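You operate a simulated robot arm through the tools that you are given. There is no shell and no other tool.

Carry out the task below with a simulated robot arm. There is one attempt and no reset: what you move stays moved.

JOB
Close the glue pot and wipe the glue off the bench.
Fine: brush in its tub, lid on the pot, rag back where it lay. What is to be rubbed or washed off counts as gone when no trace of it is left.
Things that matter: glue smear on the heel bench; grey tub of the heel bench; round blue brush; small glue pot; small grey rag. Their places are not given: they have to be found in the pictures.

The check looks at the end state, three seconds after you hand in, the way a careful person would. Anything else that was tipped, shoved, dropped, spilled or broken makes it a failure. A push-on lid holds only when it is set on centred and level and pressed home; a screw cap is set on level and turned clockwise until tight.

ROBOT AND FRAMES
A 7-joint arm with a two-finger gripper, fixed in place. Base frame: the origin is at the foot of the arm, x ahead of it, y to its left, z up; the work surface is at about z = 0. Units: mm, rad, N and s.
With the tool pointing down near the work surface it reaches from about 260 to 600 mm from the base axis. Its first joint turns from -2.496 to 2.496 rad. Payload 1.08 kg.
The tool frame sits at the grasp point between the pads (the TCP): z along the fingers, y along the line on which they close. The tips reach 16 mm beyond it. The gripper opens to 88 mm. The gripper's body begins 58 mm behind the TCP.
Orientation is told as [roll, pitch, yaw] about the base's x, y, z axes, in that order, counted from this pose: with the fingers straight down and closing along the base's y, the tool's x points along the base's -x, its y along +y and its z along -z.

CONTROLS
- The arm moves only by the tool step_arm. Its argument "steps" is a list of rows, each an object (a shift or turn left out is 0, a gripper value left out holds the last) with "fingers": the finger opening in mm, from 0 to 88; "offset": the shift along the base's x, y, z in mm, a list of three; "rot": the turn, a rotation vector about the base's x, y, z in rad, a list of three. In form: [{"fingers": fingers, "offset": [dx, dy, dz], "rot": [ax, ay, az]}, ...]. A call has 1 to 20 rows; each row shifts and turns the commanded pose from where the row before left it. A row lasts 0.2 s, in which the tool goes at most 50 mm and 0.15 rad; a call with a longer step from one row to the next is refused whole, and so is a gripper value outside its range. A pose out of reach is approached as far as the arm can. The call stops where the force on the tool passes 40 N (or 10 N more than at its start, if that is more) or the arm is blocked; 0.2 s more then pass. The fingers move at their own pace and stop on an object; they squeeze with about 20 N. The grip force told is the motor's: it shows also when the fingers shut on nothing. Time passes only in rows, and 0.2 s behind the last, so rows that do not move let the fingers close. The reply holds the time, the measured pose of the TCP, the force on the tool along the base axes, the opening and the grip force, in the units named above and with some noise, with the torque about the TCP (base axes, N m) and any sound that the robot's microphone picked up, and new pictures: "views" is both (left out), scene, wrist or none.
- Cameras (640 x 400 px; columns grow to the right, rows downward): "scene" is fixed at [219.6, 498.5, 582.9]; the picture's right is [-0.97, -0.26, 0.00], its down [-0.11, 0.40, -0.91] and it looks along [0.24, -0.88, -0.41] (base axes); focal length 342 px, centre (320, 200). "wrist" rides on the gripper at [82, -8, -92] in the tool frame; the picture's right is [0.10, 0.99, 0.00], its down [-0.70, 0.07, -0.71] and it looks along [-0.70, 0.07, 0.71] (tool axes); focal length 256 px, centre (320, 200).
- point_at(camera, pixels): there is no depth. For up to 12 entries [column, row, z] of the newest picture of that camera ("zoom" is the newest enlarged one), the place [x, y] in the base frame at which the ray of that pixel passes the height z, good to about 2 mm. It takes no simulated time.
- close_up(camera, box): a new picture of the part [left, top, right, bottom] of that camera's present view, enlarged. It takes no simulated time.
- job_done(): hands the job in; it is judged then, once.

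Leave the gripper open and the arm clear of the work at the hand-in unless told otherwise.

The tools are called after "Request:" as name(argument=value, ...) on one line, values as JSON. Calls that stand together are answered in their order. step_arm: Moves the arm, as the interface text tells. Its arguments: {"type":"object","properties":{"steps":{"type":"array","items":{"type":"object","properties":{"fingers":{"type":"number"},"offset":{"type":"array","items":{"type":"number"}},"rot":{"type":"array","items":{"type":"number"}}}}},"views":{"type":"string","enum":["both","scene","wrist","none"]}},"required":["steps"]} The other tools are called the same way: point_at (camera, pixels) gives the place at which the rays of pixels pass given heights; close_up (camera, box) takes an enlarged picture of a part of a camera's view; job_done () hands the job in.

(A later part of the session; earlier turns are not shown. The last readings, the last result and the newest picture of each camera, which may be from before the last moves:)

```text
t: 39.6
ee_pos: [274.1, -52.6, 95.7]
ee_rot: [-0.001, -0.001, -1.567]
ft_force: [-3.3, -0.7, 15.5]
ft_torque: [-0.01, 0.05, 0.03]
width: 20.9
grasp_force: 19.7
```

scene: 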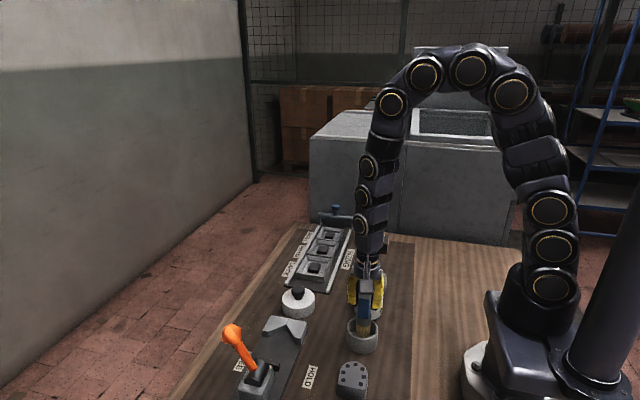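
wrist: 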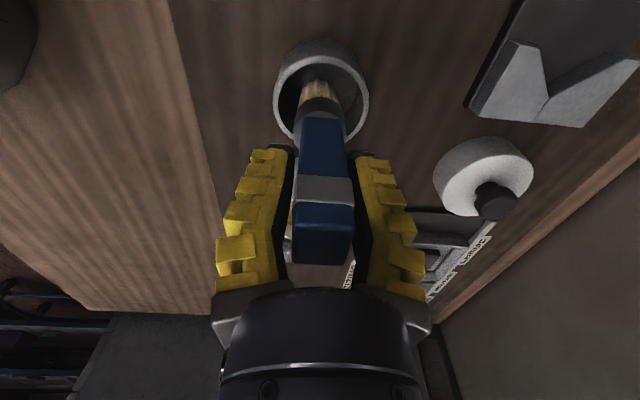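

Contact: 15 N upward. The brush stands on the tub floor. I'll open the fingers and look at whether it stays upright.

Request:
step_arm(steps=[{"fingers": 40}, {"fingers": 60}, {"fingers": 88}, {}])

Request:
close_up(camera="scene", box=[312, 260, 424, 350])

```text
t: 40.6
ee_pos: [275.4, -53.2, 94.4]
ee_rot: [0.0, -0.001, -1.567]
ft_force: [0.9, 0.6, -0.1]
ft_torque: [0.01, -0.01, 0.01]
width: 88.0
grasp_force: 0.1
```

scene: 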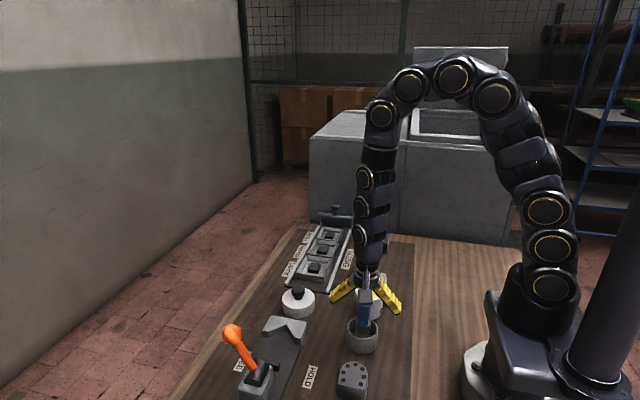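
wrist: 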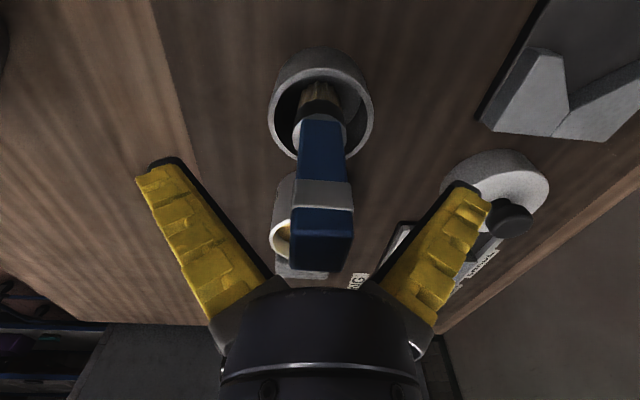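

```text
4.44 times, centred on (368, 305) of scene
```

zoom: 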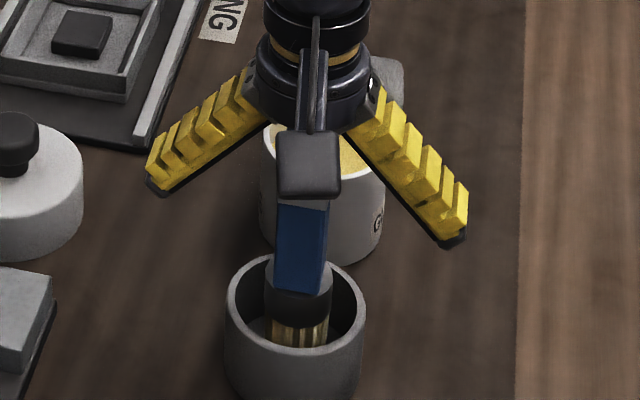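

The brush stands in its tub. I'll rise straight up clear of it, then move over toward the lid and look.

Request:
step_arm(steps=[{"offset": [0, 0, 15]}, {"offset": [0, 0, 25]}, {"offset": [0, 0, 30]}, {"offset": [0, 0, 40]}, {"offset": [0, 0, 40]}, {"offset": [0, 30, 30]}, {"offset": [20, 30, 10]}, {"offset": [30, 30, 0]}, {"offset": [30, 20, 0]}, {"offset": [30, 0, 0]}, {}])

Request:
close_up(camera="wrist", box=[180, 40, 420, 190])

Request:
close_up(camera="scene", box=[304, 260, 432, 360])

```text
t: 43.0
ee_pos: [386.0, 58.4, 285.5]
ee_rot: [-0.002, 0.0, -1.568]
ft_force: [-0.6, -0.3, 0.0]
ft_torque: [0.03, -0.01, 0.01]
width: 87.9
grasp_force: 0.1
```

scene: 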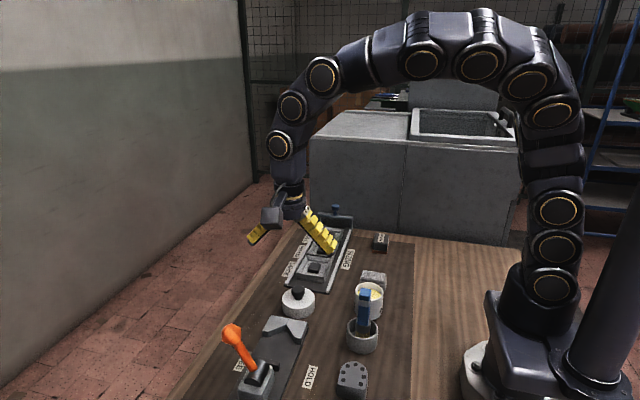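
wrist: 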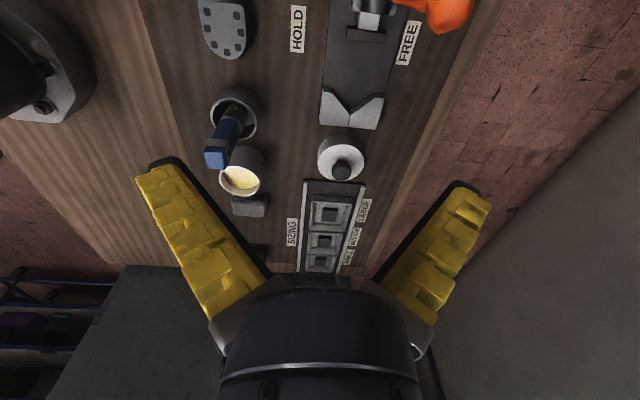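

```text
2.67 times, centred on (300, 115) of wrist
```

zoom: 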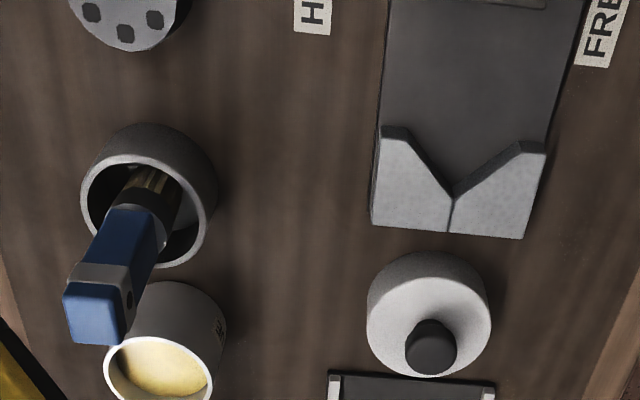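

```text
4.00 times, centred on (368, 310) of scene
```

zoom: 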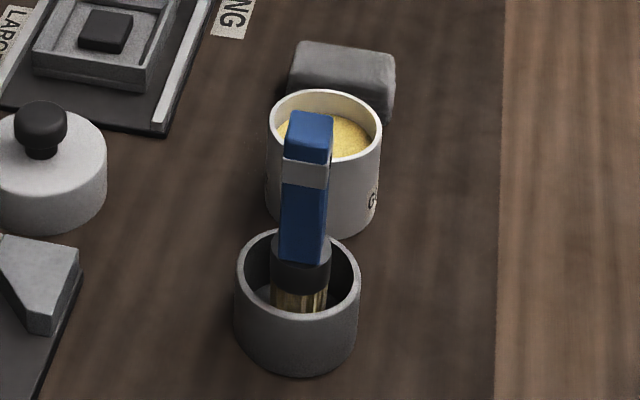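

The brush stands well in the tub. Now the lid: I'll triangulate its knob, wrist (341.8,167.3) and scene (298,289), plus the lid's top face edges.

Request:
point_at(camera="wrist", pixels=[[341.8, 167.3, 30], [341.8, 167.3, 40], [341.8, 167.3, 50], [341.8, 167.3, 60], [317.5, 162, 25], [364, 162, 25], [341, 181, 25]])

Request:
point_at(camera="scene", pixels=[[298, 289, 30], [298, 289, 40], [298, 289, 50], [298, 289, 60]])

Request:
close_up(camera="scene", box=[266, 275, 330, 325])

Request:
close_up(camera="wrist", box=[292, 120, 388, 200])

```text
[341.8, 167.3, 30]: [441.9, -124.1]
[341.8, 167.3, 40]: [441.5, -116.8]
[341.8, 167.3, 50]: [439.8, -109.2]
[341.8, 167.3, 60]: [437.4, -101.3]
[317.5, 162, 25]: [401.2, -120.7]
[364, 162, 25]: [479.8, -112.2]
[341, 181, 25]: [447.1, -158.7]
```

```text
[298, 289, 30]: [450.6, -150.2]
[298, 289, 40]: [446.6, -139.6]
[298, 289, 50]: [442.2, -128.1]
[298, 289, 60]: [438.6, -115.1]
```

```text
8.00 times, centred on (298, 300) of scene
```

zoom: 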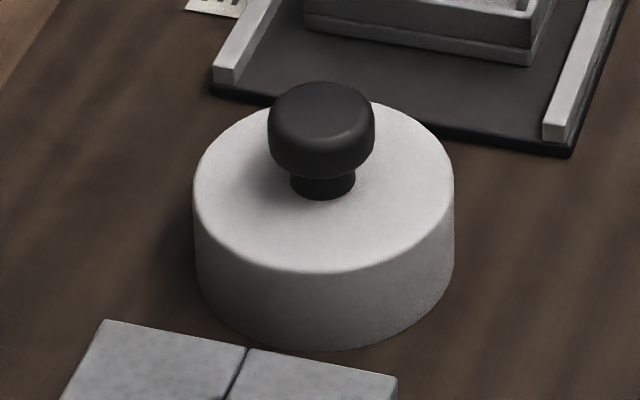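

```text
5.00 times, centred on (340, 160) of wrist
```

zoom: 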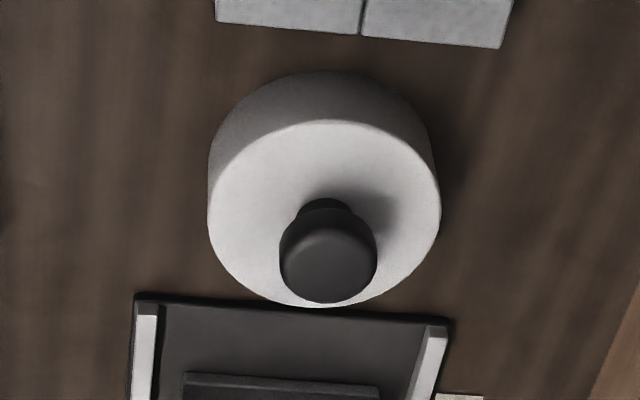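

The lid is about 78 mm across and 25 mm high, with a mushroom knob (cap ~32 mm, top near z≈48-50). To keep the camera clear of the standing brush later, I'll turn the tool to yaw 0 (closing along y) while moving above the lid.

Request:
step_arm(steps=[{"offset": [5, -15, 0], "rot": [0, 0, 0.1425], "fingers": 60}, {"offset": [5, -16, 0], "rot": [0, 0, 0.1425]}, {"offset": [5, -16, 0], "rot": [0, 0, 0.1425]}, {"offset": [5, -16, 0], "rot": [0, 0, 0.1425]}, {"offset": [5, -16, 0], "rot": [0, 0, 0.1425]}, {"offset": [5, -16, 0], "rot": [0, 0, 0.1425]}, {"offset": [5, -16, 0], "rot": [0, 0, 0.1425]}, {"offset": [5, -16, 0], "rot": [0, 0, 0.1425]}, {"offset": [5, -16, 0], "rot": [0, 0, 0.1425]}, {"offset": [5, -16, 0], "rot": [0, 0, 0.1425]}, {"offset": [5, -16, 0], "rot": [0, 0, 0.1425]}, {}])

Request:
close_up(camera="wrist", box=[240, 0, 400, 100])

Request:
point_at(camera="scene", pixels=[[298, 318.8, 0]])

```text
t: 45.6
ee_pos: [439.3, -119.0, 285.1]
ee_rot: [-0.001, 0.001, 0.002]
ft_force: [-0.9, 0.3, 0.7]
ft_torque: [0.02, -0.03, 0.0]
width: 64.0
grasp_force: 2.7
```

scene: 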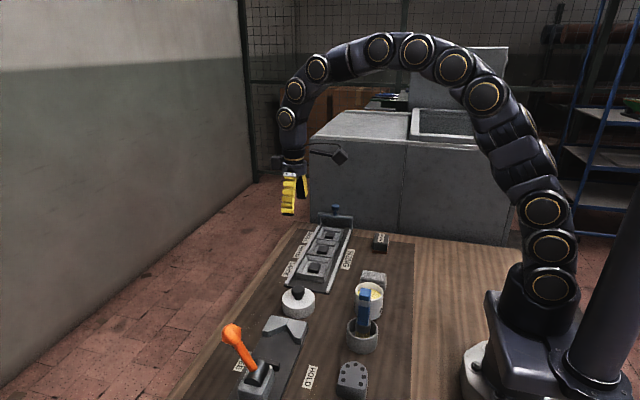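
wrist: 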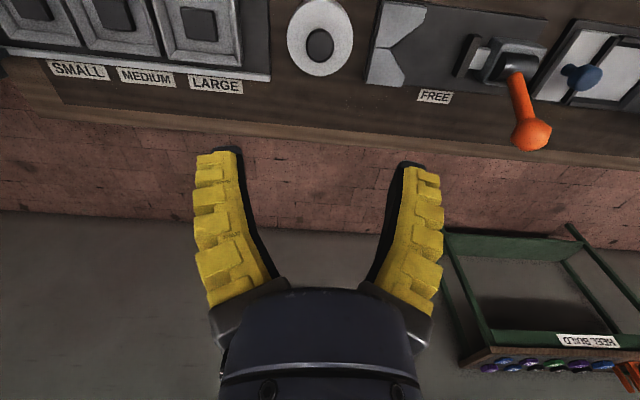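

```text
4.00 times, centred on (320, 50) of wrist
```

zoom: 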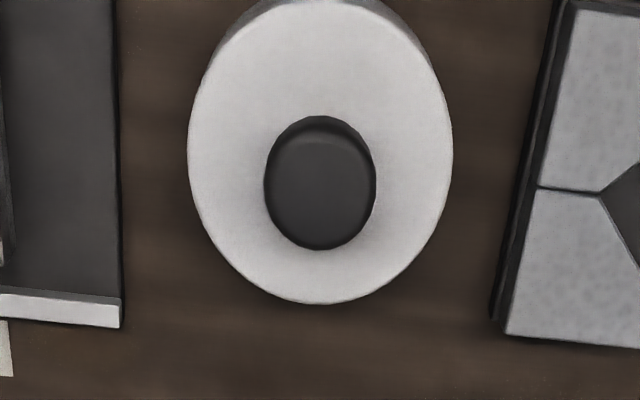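

```text
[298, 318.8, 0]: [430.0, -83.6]
```

Knob cap centre at wrist (320,48); lid's top edges at (287,37.5), (353.3,40), far edge (320,76). I'll get coordinates.

Request:
point_at(camera="wrist", pixels=[[320.2, 48, 48], [320.2, 46, 48], [320.2, 48, 42], [320.2, 48, 55], [287, 37.5, 25], [353.3, 40, 25], [320, 76, 25], [306, 46, 42], [334, 46, 42], [320, 62.5, 40], [271, 82, 10], [365, 80, 20]])

```text
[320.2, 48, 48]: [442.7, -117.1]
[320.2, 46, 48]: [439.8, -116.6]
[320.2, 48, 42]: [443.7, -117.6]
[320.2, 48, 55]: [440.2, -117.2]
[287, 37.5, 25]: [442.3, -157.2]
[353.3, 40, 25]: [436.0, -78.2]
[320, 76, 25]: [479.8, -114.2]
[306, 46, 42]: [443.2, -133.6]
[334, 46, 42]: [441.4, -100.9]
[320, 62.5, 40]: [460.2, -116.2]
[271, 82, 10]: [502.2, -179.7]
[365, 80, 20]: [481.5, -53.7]
```

The lid is centred at about (440.5,-117.5) and the knob cap is 32-33 mm across. I'll line up and descend to z=100, then check.

Request:
step_arm(steps=[{"offset": [1.5, 1.5, -30]}, {"offset": [0, 0, -40]}, {"offset": [0, 0, -40]}, {"offset": [0, 0, -40]}, {"offset": [0, 0, -35]}, {}])

Request:
close_up(camera="wrist", box=[220, 40, 420, 180])

Request:
close_up(camera="scene", box=[250, 255, 346, 325])

```text
t: 47.0
ee_pos: [441.9, -116.3, 99.2]
ee_rot: [0.0, -0.001, -0.001]
ft_force: [-0.1, -0.9, 0.0]
ft_torque: [-0.03, -0.04, -0.01]
width: 63.8
grasp_force: 3.2
```

scene: 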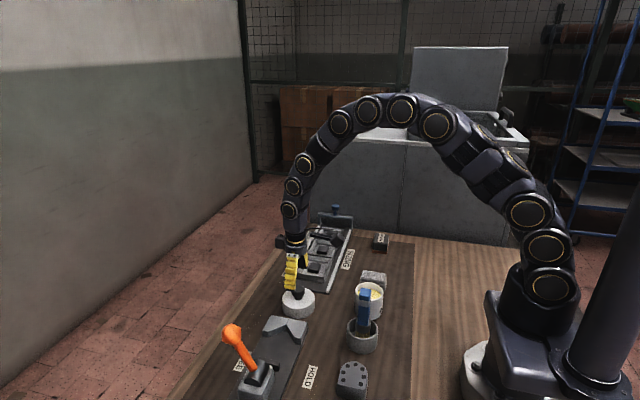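
wrist: 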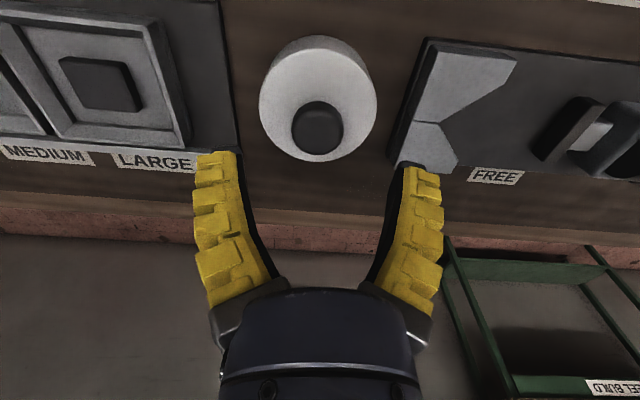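

```text
2.86 times, centred on (320, 110) of wrist
```

zoom: 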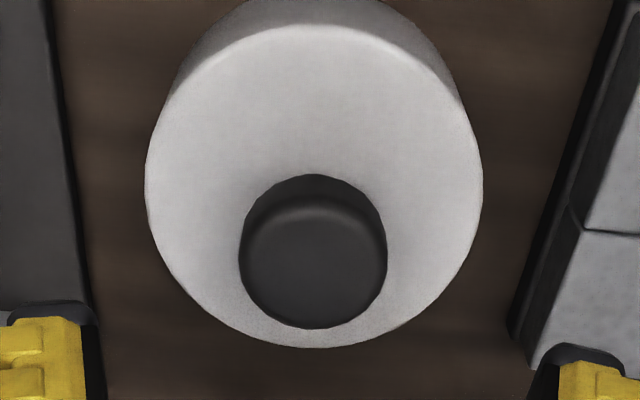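

```text
5.71 times, centred on (298, 290) of scene
```

zoom: 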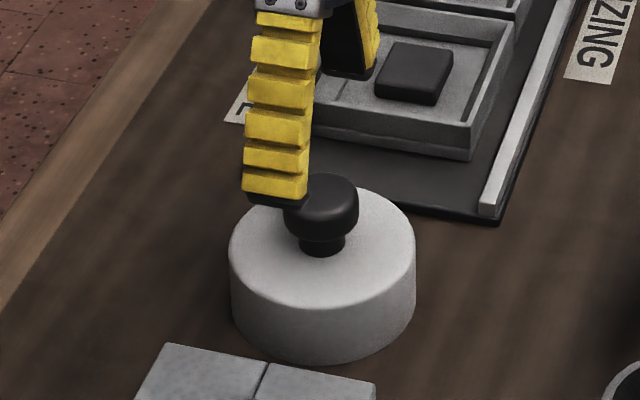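

The knob is centred within about 2 mm (it sits ~1.5 mm toward -y, ~1 mm toward +x). I'll correct and descend to z≈47, with tips just above the lid's top face.

Request:
step_arm(steps=[{"offset": [0.8, -1.5, -20]}, {"offset": [0, 0, -15]}, {"offset": [0, 0, -10]}, {"offset": [0, 0, -6]}, {}])

Request:
close_up(camera="scene", box=[266, 270, 330, 320])

Request:
close_up(camera="wrist", box=[220, 80, 420, 220])

```text
t: 48.2
ee_pos: [442.5, -117.9, 49.0]
ee_rot: [0.0, -0.001, 0.001]
ft_force: [0.0, -0.1, 0.5]
ft_torque: [-0.02, 0.01, 0.03]
width: 63.6
grasp_force: 2.3
```

scene: 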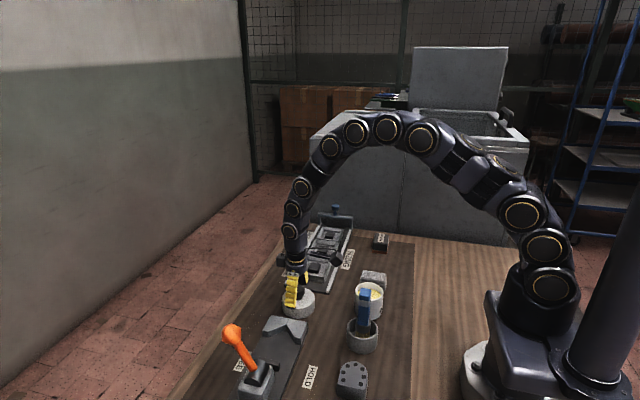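
wrist: 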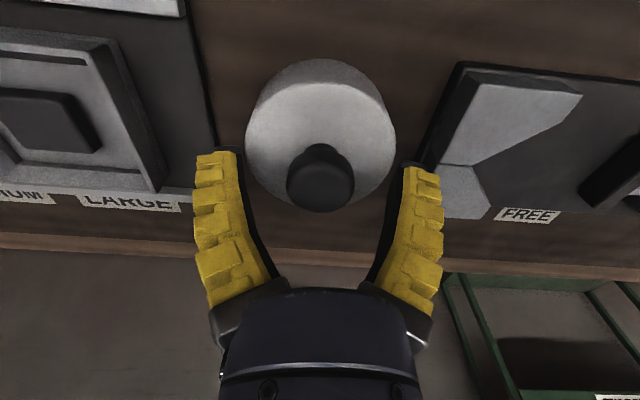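

```text
8.00 times, centred on (298, 295) of scene
```

zoom: 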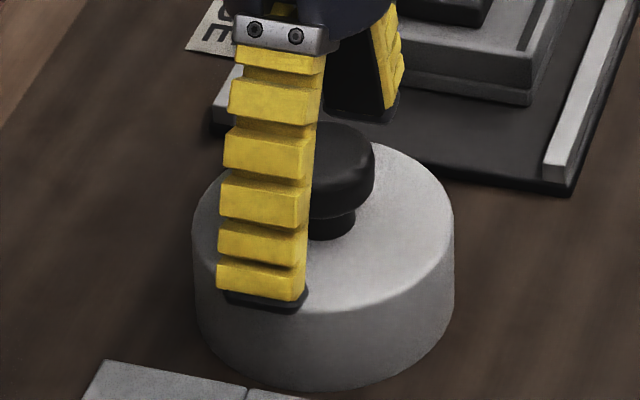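

```text
2.86 times, centred on (320, 150) of wrist
```

zoom: 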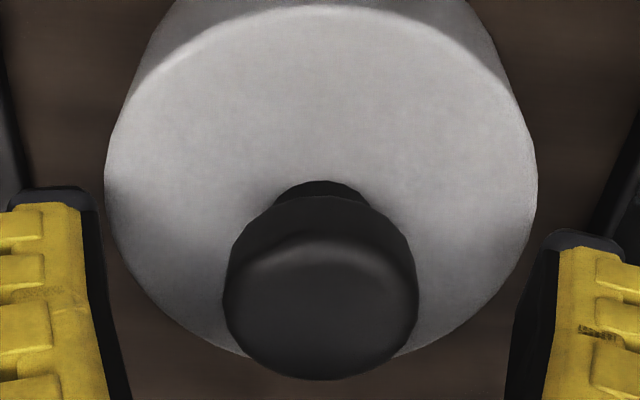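

The fingers flank the knob and the cap top is level with the TCP. I'll go down 4 mm more and close on the cap.

Request:
step_arm(steps=[{"offset": [0, 0, -4]}, {"fingers": 0}, {"fingers": 0}, {"fingers": 0}, {"fingers": 0}])

Request:
close_up(camera="scene", box=[266, 270, 330, 320])

```text
t: 49.4
ee_pos: [443.6, -117.8, 47.2]
ee_rot: [-0.002, -0.005, -0.001]
ft_force: [9.6, 3.7, 24.3]
ft_torque: [0.05, -0.34, 0.05]
width: 25.6
grasp_force: 20.2
```

scene: 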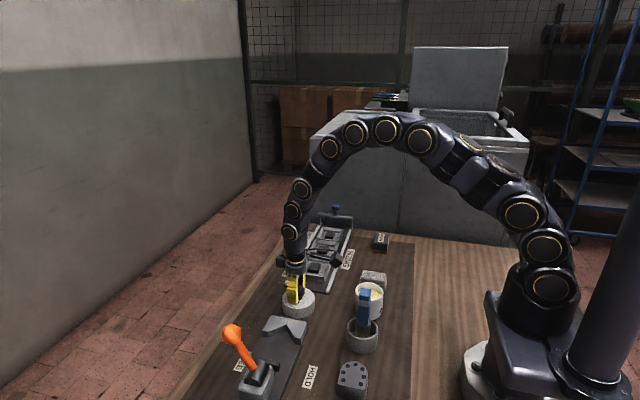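
wrist: 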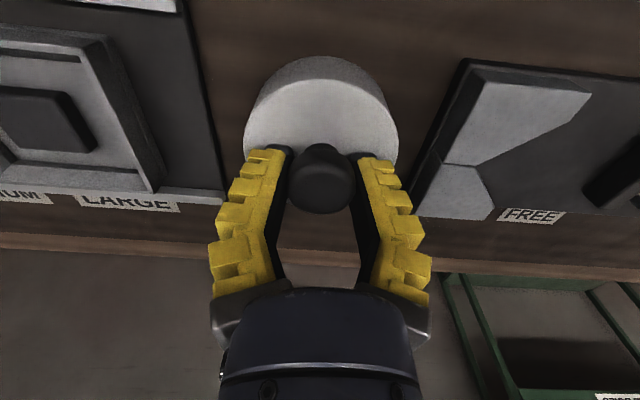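

```text
8.00 times, centred on (298, 295) of scene
```

zoom: 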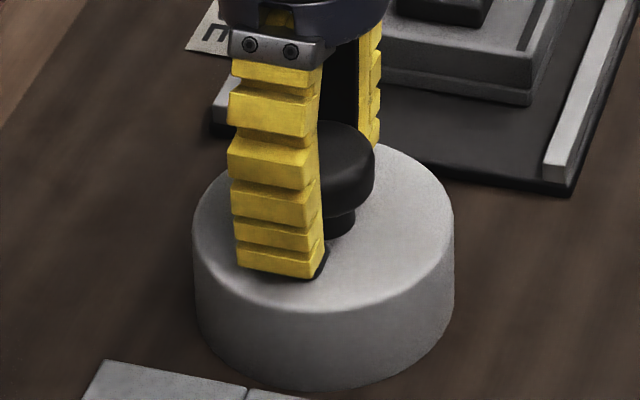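

Gripped at width 25.6 mm, with the tips resting on the lid's top (24 N up). I'll lift slowly and look at whether the lid follows level.

Request:
step_arm(steps=[{"offset": [0, 0, 3]}, {"offset": [0, 0, 5]}, {"offset": [0, 0, 8]}, {"offset": [0, 0, 10]}, {"offset": [0, 0, 12]}, {}])

Request:
close_up(camera="scene", box=[256, 250, 336, 320])

Request:
close_up(camera="wrist", box=[200, 20, 440, 200])

```text
t: 50.8
ee_pos: [441.1, -116.9, 83.9]
ee_rot: [0.001, 0.0, -0.001]
ft_force: [0.3, -0.7, 0.1]
ft_torque: [-0.01, 0.03, 0.03]
width: 25.4
grasp_force: 20.1
```

scene: 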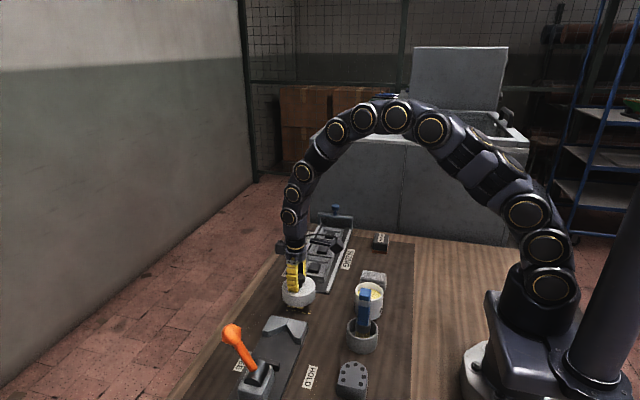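
wrist: 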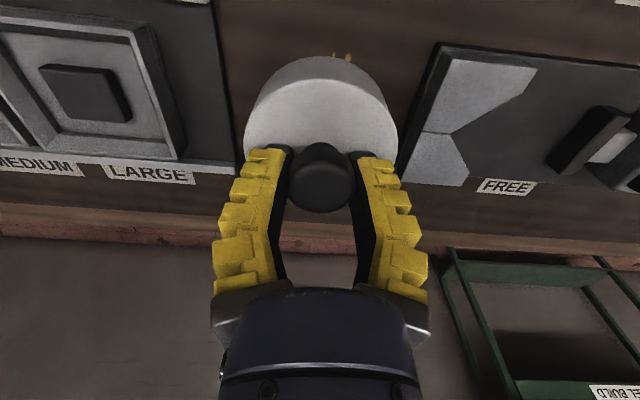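

```text
5.71 times, centred on (296, 285) of scene
```

zoom: 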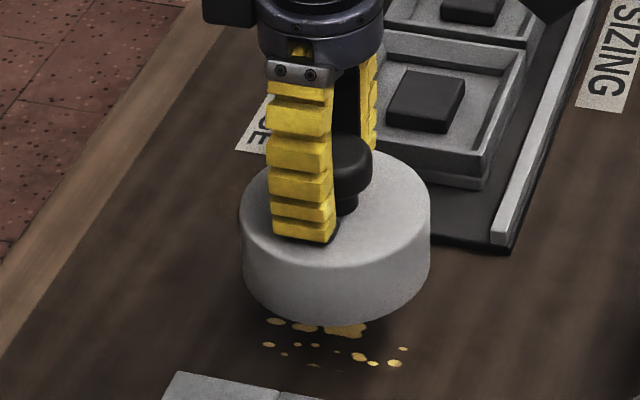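

```text
2.22 times, centred on (320, 110) of wrist
```

zoom: 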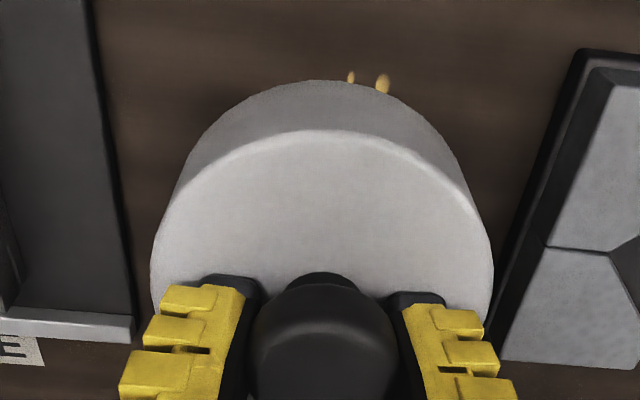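

Found it: golden glue spots lie on the bench right where the lid sat (scene zoom shows them under the lid). First the lid goes on the pot. I'll raise the lid to z=230 and move to where the camera can measure the pot rim.

Request:
step_arm(steps=[{"offset": [0, 0, 20]}, {"offset": [0, 0, 30]}, {"offset": [0, 0, 35]}, {"offset": [0, 0, 35]}, {"offset": [0, 0, 26]}, {"offset": [-30, -6, 0]}, {"offset": [-30, -6, 0]}, {"offset": [-30, -6, 0]}, {"offset": [-30, -6, 0]}, {"offset": [-31, -5, 0]}, {}])

Request:
close_up(camera="wrist", box=[240, 0, 400, 100])

Request:
close_up(camera="scene", box=[256, 270, 336, 340])

Request:
close_up(camera="scene", box=[310, 180, 438, 290])

```text
t: 53.2
ee_pos: [290.2, -145.5, 230.4]
ee_rot: [0.0, 0.002, -0.002]
ft_force: [0.3, -1.3, 0.2]
ft_torque: [0.03, 0.05, 0.0]
width: 25.5
grasp_force: 20.2
```

scene: 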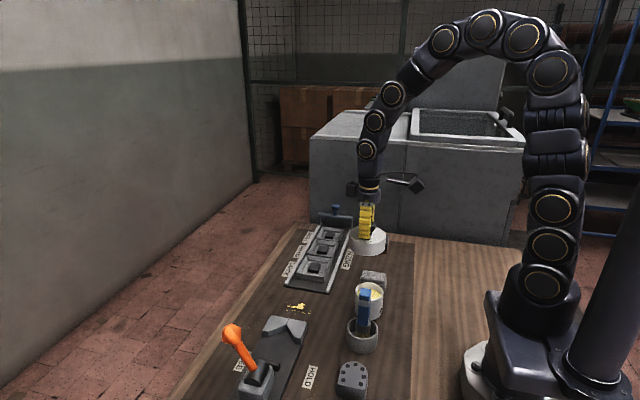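
wrist: 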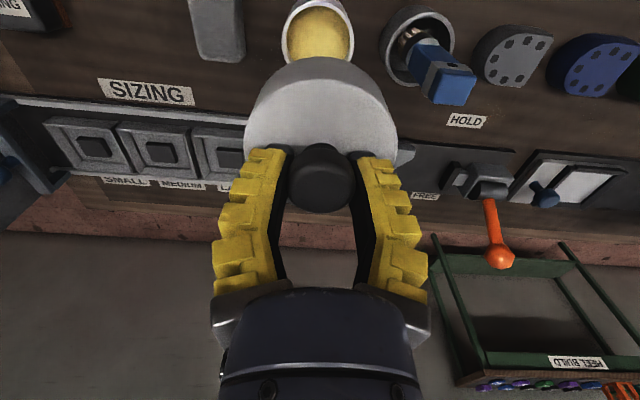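

```text
4.00 times, centred on (320, 50) of wrist
```

zoom: 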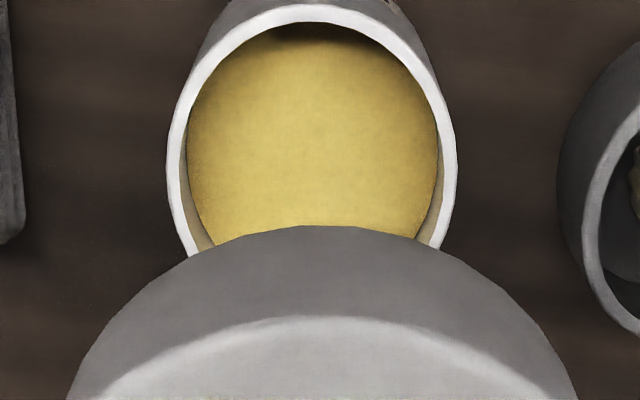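

```text
5.71 times, centred on (296, 305) of scene
```

zoom: 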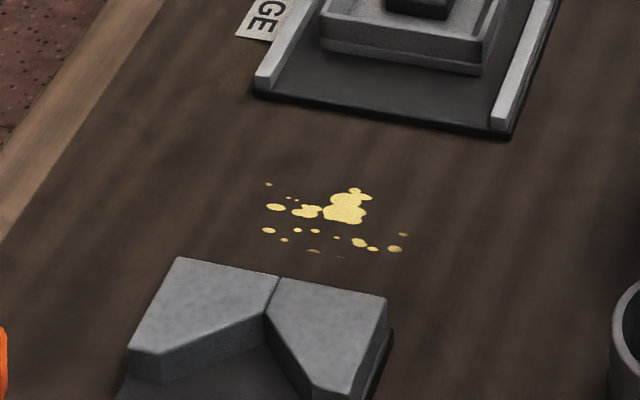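

```text
3.64 times, centred on (374, 235) of scene
```

zoom: 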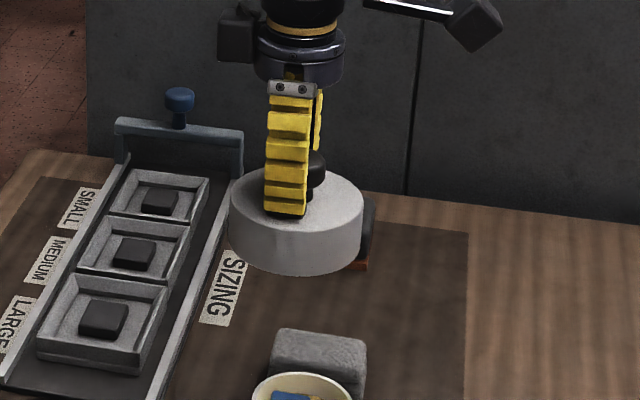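

The glue spots are in clear view now, between the V-block and the sizing tray. For the pot rim: left (281.5,43.7), right (354.2,43.7), near edge (317.5,1.2).

Request:
point_at(camera="wrist", pixels=[[281.5, 43.7, 60], [354.2, 43.7, 60], [317.5, 1.2, 60], [281.5, 43.7, 52], [354.2, 43.7, 52], [317.5, 1.2, 52]])

Request:
close_up(camera="scene", box=[340, 270, 400, 330])

```text
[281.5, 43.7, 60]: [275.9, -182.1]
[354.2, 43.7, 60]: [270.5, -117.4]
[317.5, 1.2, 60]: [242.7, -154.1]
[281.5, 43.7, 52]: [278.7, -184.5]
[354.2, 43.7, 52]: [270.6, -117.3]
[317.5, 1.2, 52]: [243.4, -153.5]
```

```text
6.67 times, centred on (370, 300) of scene
```

zoom: 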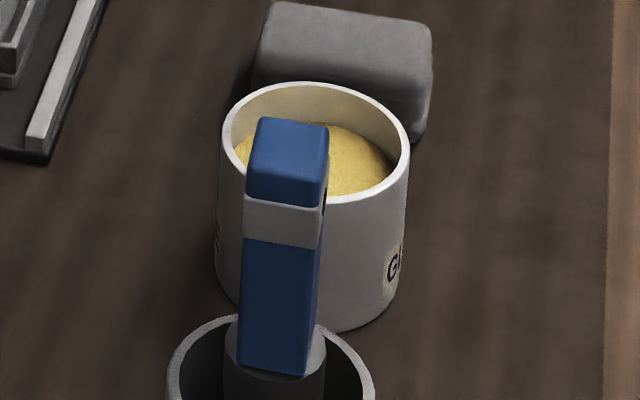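

Pot centre ≈ (275,-150). Now I'll measure how the lid sits in the grip, enlarging it in the wrist view.

Request:
close_up(camera="wrist", box=[220, 40, 420, 165])

Request:
point_at(camera="wrist", pixels=[[321.2, 78.7, 209], [321.2, 56.5, 184], [245, 118, 209], [397, 118, 209], [321.2, 78.7, 206], [321.2, 56.5, 181]])

```text
3.20 times, centred on (320, 102) of wrist
```

zoom: 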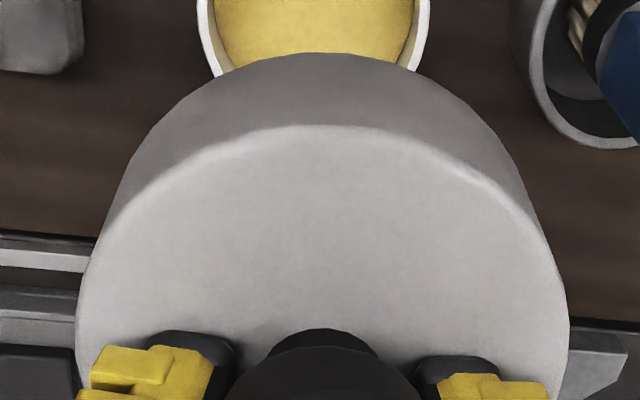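

```text
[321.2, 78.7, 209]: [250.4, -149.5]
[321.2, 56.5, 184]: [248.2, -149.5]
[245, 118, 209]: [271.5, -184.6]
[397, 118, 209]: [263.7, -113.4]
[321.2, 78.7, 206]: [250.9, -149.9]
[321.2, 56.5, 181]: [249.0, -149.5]
```

I'll take the lid's widest points in this view: (244,140) and (397.5,140) at the lid's top height, and slightly above/below.

Request:
point_at(camera="wrist", pixels=[[244, 140, 209], [397.5, 140, 209], [248, 118, 209], [393.4, 118, 209], [275, 85, 209], [365, 84, 209]])

```text
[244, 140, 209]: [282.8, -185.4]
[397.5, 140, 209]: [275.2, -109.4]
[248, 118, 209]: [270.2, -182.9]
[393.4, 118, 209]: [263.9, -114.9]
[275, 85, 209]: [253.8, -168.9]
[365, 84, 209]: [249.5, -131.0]
```

The lid's centre seems to lie about 2 mm toward -x and 0.5-1 mm toward -y of the TCP. I'll aim TCP (277,-149.3) and lower until the lid is about 12 mm above the rim, then check from the scene camera.

Request:
step_arm(steps=[{"offset": [-7, -2, 0]}, {"offset": [-6.2, -1.8, 0]}, {"offset": [0, 0, -30]}, {"offset": [0, 0, -30]}, {"offset": [0, 0, -30]}, {"offset": [0, 0, -15]}, {"offset": [0, 0, -5]}, {}])

Request:
close_up(camera="scene", box=[336, 250, 408, 330])

Request:
close_up(camera="wrist", box=[220, 20, 420, 145])

```text
t: 55.0
ee_pos: [276.6, -150.7, 119.0]
ee_rot: [0.0, 0.002, -0.002]
ft_force: [0.3, -0.6, 0.2]
ft_torque: [0.03, 0.03, 0.0]
width: 26.1
grasp_force: 20.3
```

scene: 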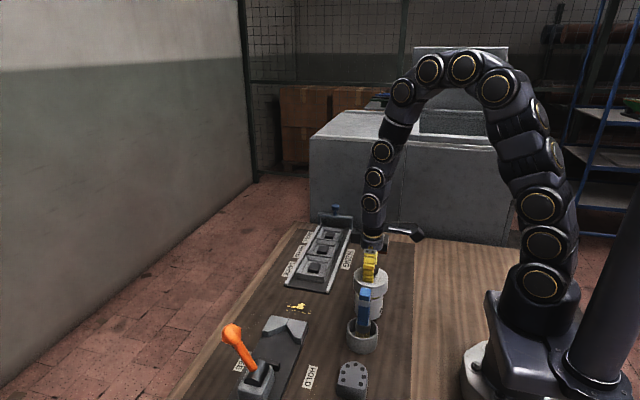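
wrist: 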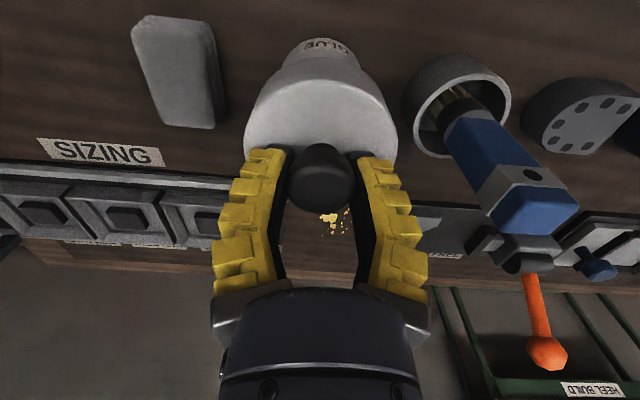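

```text
5.00 times, centred on (372, 290) of scene
```

zoom: 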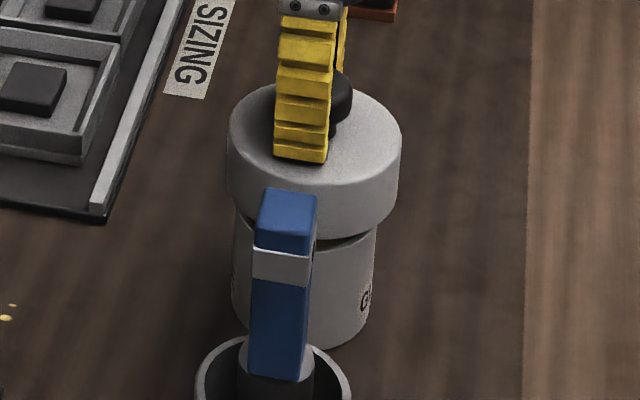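

```text
3.20 times, centred on (320, 82) of wrist
```

zoom: 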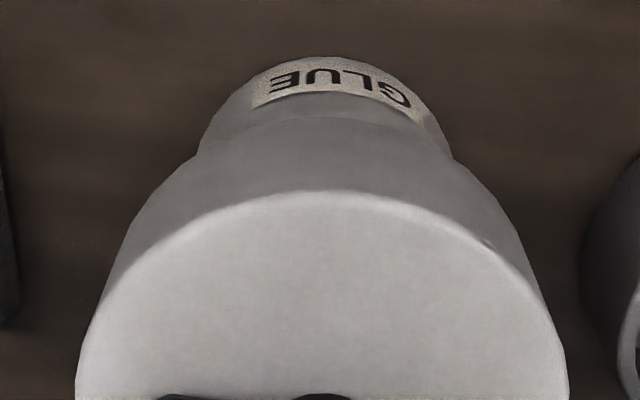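

From the scene camera the lid's mid column looks about 1 px right of the pot's, i.e. the lid is 2-3 mm too far toward -x. I'll zoom in further to measure that.

Request:
close_up(camera="scene", box=[346, 266, 394, 296])

Request:
close_up(camera="scene", box=[346, 290, 394, 320])

```text
13.33 times, centred on (370, 281) of scene
```

zoom: 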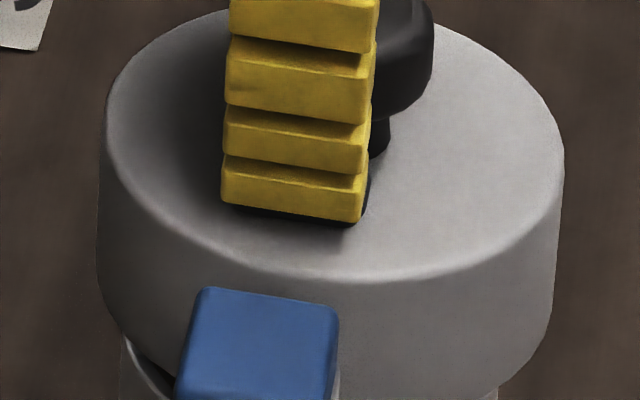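

```text
13.33 times, centred on (370, 305) of scene
```

zoom: 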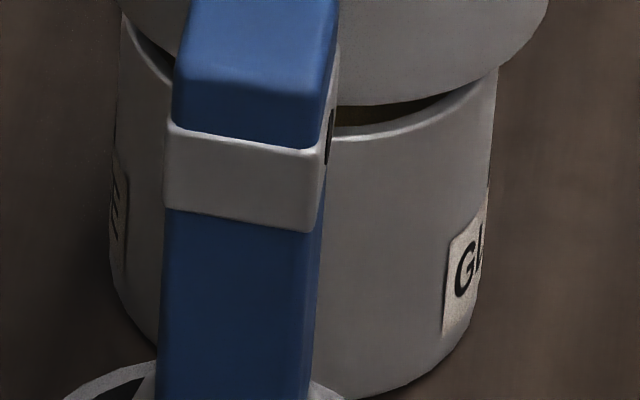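

The lid sits about 2.5 mm too far toward -x relative to the pot. For y I'll check the front edges: lid bottom front at scene (371.5,298), pot rim front at (371.5,300.3).

Request:
point_at(camera="scene", pixels=[[371.5, 298.0, 72], [371.5, 300.3, 60], [371.5, 300.3, 58], [371, 286.9, 97], [370, 265.8, 97], [371, 298, 70]])

Request:
point_at(camera="wrist", pixels=[[320, 78, 97], [320, 57, 72], [241, 140, 97], [398, 140, 97], [289, 62, 60], [360, 65, 60]])

```text
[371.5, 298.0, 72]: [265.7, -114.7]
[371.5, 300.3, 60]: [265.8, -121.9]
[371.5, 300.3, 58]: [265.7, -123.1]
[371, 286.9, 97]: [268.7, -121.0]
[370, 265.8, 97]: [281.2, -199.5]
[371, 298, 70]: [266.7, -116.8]
```

```text
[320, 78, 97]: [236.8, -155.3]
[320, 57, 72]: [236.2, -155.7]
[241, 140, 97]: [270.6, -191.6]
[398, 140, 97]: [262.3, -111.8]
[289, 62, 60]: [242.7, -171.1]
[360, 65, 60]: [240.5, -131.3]
```

The wrist and scene cameras disagree slightly, so I'll take precise silhouette points for lid and pot in the scene view at their heights.

Request:
point_at(camera="scene", pixels=[[353.9, 276.8, 95], [388.3, 276.8, 95], [353.3, 286.5, 74], [387.4, 288.5, 74], [355.0, 293, 60], [383.3, 293, 60], [354.3, 310.5, 5], [381.8, 312.5, 5]])

```text
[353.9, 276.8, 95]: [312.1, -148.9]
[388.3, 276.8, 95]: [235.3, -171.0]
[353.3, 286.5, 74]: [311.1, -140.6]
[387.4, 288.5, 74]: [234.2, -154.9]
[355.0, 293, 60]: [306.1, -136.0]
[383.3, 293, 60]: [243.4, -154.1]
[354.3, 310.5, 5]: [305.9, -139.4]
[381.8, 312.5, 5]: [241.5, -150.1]
```

I'll also check x from the wrist view: the pot's near foot edge at wrist (323,37.3), z=0, against the lid's near bottom edge.

Request:
point_at(camera="wrist", pixels=[[323, 37.3, 0], [323, 37.3, 2], [320, 57, 72], [320, 57, 74], [320, 79, 97]])

Request:
close_up(camera="wrist", box=[270, 20, 370, 82])

```text
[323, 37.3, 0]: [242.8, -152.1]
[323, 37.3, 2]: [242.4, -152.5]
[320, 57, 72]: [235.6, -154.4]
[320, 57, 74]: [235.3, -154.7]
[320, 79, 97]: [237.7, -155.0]
```

```text
6.40 times, centred on (320, 51) of wrist
```

zoom: 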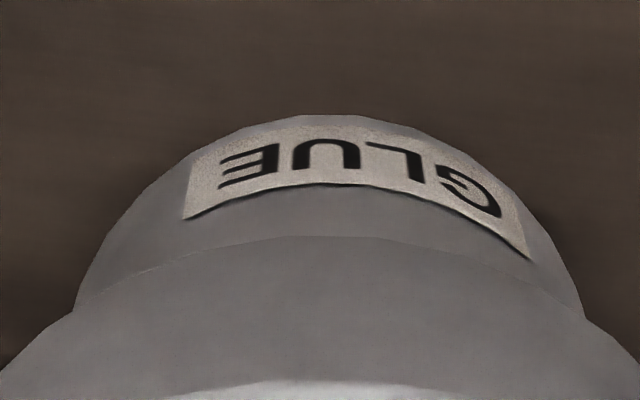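

The estimates average to the lid needing about +1.2 mm in x and +1 mm in y. I'll shift that and lower 9 mm so the lid's lower edge nears the rim.

Request:
step_arm(steps=[{"offset": [1.2, 1.0, 0]}, {"offset": [0, 0, -4]}, {"offset": [0, 0, -4]}, {}], views="none")

Request:
close_up(camera="scene", box=[346, 270, 394, 310])

```text
t: 56.0
ee_pos: [278.7, -149.6, 111.3]
ee_rot: [0.001, 0.0, 0.0]
ft_force: [-0.9, -0.2, -1.6]
ft_torque: [0.03, -0.03, -0.01]
width: 25.7
grasp_force: 20.3
```

```text
10.00 times, centred on (370, 290) of scene
```

zoom: 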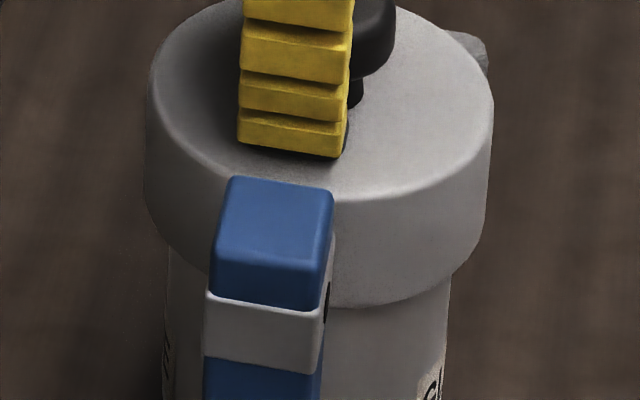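

The scene still suggests the lid is about 1 mm toward -x. I'll add 0.5 mm and lower gently, watching the force.

Request:
step_arm(steps=[{"offset": [0.5, 0, -2]}, {"offset": [0, 0, -2]}, {"offset": [0, 0, -2]}, {}], views="none")

```text
t: 57.0
ee_pos: [279.7, -150.6, 105.4]
ee_rot: [0.001, -0.001, -0.002]
ft_force: [-0.6, -0.2, -0.1]
ft_torque: [-0.03, 0.02, -0.01]
width: 25.9
grasp_force: 20.1
```

No contact yet at z=105. I'll continue down in small steps.

Request:
step_arm(steps=[{"offset": [0, 0, -2]}, {"offset": [0, 0, -2]}, {}], views="none")

Request:
close_up(camera="scene", box=[346, 270, 394, 310])

```text
t: 57.8
ee_pos: [279.5, -150.0, 101.9]
ee_rot: [0.0, 0.0, -0.004]
ft_force: [-1.1, 0.4, -0.7]
ft_torque: [0.0, 0.0, 0.02]
width: 26.3
grasp_force: 20.4
```

```text
10.00 times, centred on (370, 290) of scene
```

zoom: 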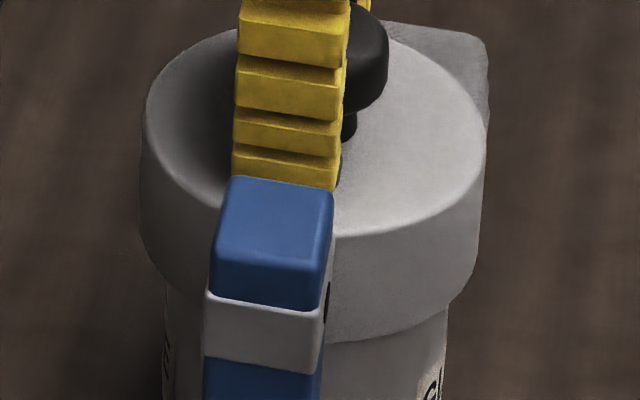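

Now the lid and pot axes line up in the scene view, with no contact force. Continuing down.

Request:
step_arm(steps=[{"offset": [0, 0, -2]}, {"offset": [0, 0, -2]}, {"offset": [0, 0, -2]}, {}], views="none")

```text
t: 58.8
ee_pos: [279.2, -150.2, 96.8]
ee_rot: [0.0, 0.001, -0.002]
ft_force: [0.4, 0.2, -1.0]
ft_torque: [0.02, 0.02, 0.03]
width: 25.8
grasp_force: 20.0
```

Lid bottom is now at about z=50, below the rim height, without contact, so the skirt is passing over the pot. Continuing.

Request:
step_arm(steps=[{"offset": [0, 0, -2]}, {"offset": [0, 0, -2]}, {"offset": [0, 0, -2]}, {}], views="none")

```text
t: 59.8
ee_pos: [279.8, -149.1, 90.0]
ee_rot: [0.0, 0.001, -0.003]
ft_force: [-0.1, 0.0, -0.4]
ft_torque: [-0.01, 0.01, 0.01]
width: 25.9
grasp_force: 19.5
```

Request:
step_arm(steps=[{"offset": [0, 0, -2]}, {"offset": [0, 0, -2]}, {}], views="none")

Request:
close_up(camera="scene", box=[346, 270, 394, 310])

```text
t: 60.6
ee_pos: [279.7, -149.2, 85.4]
ee_rot: [-0.002, 0.0, -0.002]
ft_force: [0.4, 0.1, 0.0]
ft_torque: [-0.01, -0.01, 0.0]
width: 26.2
grasp_force: 19.3
```

```text
10.00 times, centred on (370, 290) of scene
```

zoom: 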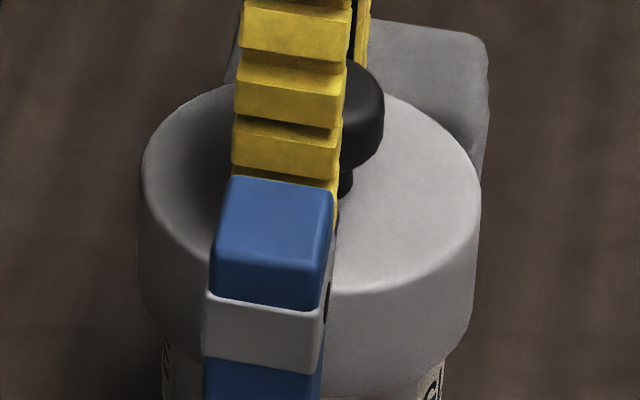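

No contact yet at z=85. I'll go on in 1.5 mm steps; the lid's ceiling should meet the rim soon.

Request:
step_arm(steps=[{"offset": [0, 0, -1.5]}, {"offset": [0, 0, -1.5]}, {}], views="none")

```text
t: 61.4
ee_pos: [281.5, -149.9, 83.2]
ee_rot: [0.001, 0.0, -0.002]
ft_force: [0.1, 0.1, 0.0]
ft_torque: [-0.02, -0.01, 0.01]
width: 26.3
grasp_force: 19.8
```

Request:
step_arm(steps=[{"offset": [0, 0, -1.5]}, {"offset": [0, 0, -1.5]}, {}], views="none")

```text
t: 62.2
ee_pos: [280.0, -150.3, 80.7]
ee_rot: [0.0, -0.003, -0.003]
ft_force: [-2.0, -0.4, 14.8]
ft_torque: [0.02, -0.35, -0.01]
width: 26.6
grasp_force: 19.5
```

Contact: 15 N upward with a small torque. I'll look at how the lid sits from both cameras before pressing.

Request:
step_arm(steps=[{}])

Request:
close_up(camera="scene", box=[340, 260, 404, 330])

Request:
close_up(camera="wrist", box=[220, 20, 420, 160])

```text
t: 62.6
ee_pos: [280.5, -150.5, 79.8]
ee_rot: [0.001, 0.002, -0.003]
ft_force: [-2.7, -1.2, 15.8]
ft_torque: [0.04, -0.39, 0.0]
width: 27.0
grasp_force: 20.6
```

scene: 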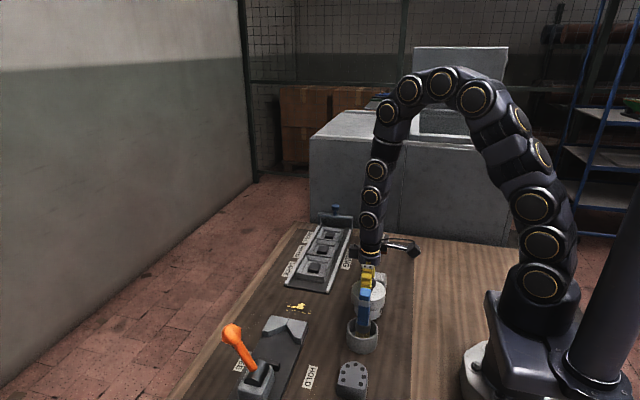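
wrist: 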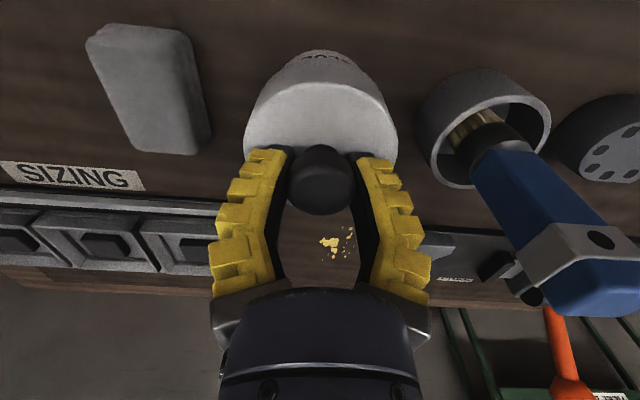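

```text
5.71 times, centred on (372, 295) of scene
```

zoom: 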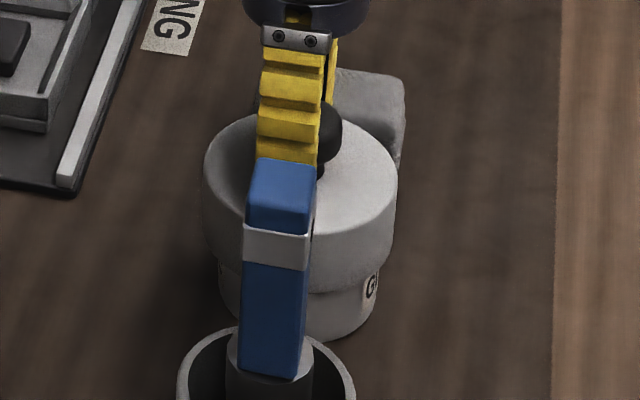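

```text
2.86 times, centred on (320, 90) of wrist
```

zoom: 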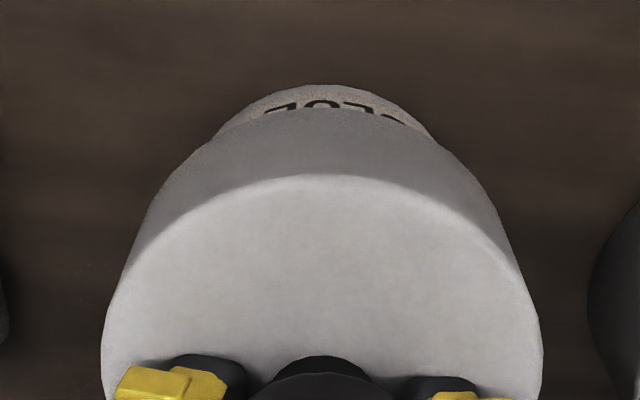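

The lid covers the pot and the axes coincide in the scene view (mid column 300.5 vs 300.2). I'll press down further in small steps and watch the force.

Request:
step_arm(steps=[{"offset": [0, 0, -1]}, {}], views="none")

```text
t: 63.2
ee_pos: [279.8, -149.7, 79.0]
ee_rot: [0.001, 0.0, -0.001]
ft_force: [-4.0, -0.3, 28.0]
ft_torque: [-0.02, -0.3, -0.01]
width: 27.1
grasp_force: 19.6
```

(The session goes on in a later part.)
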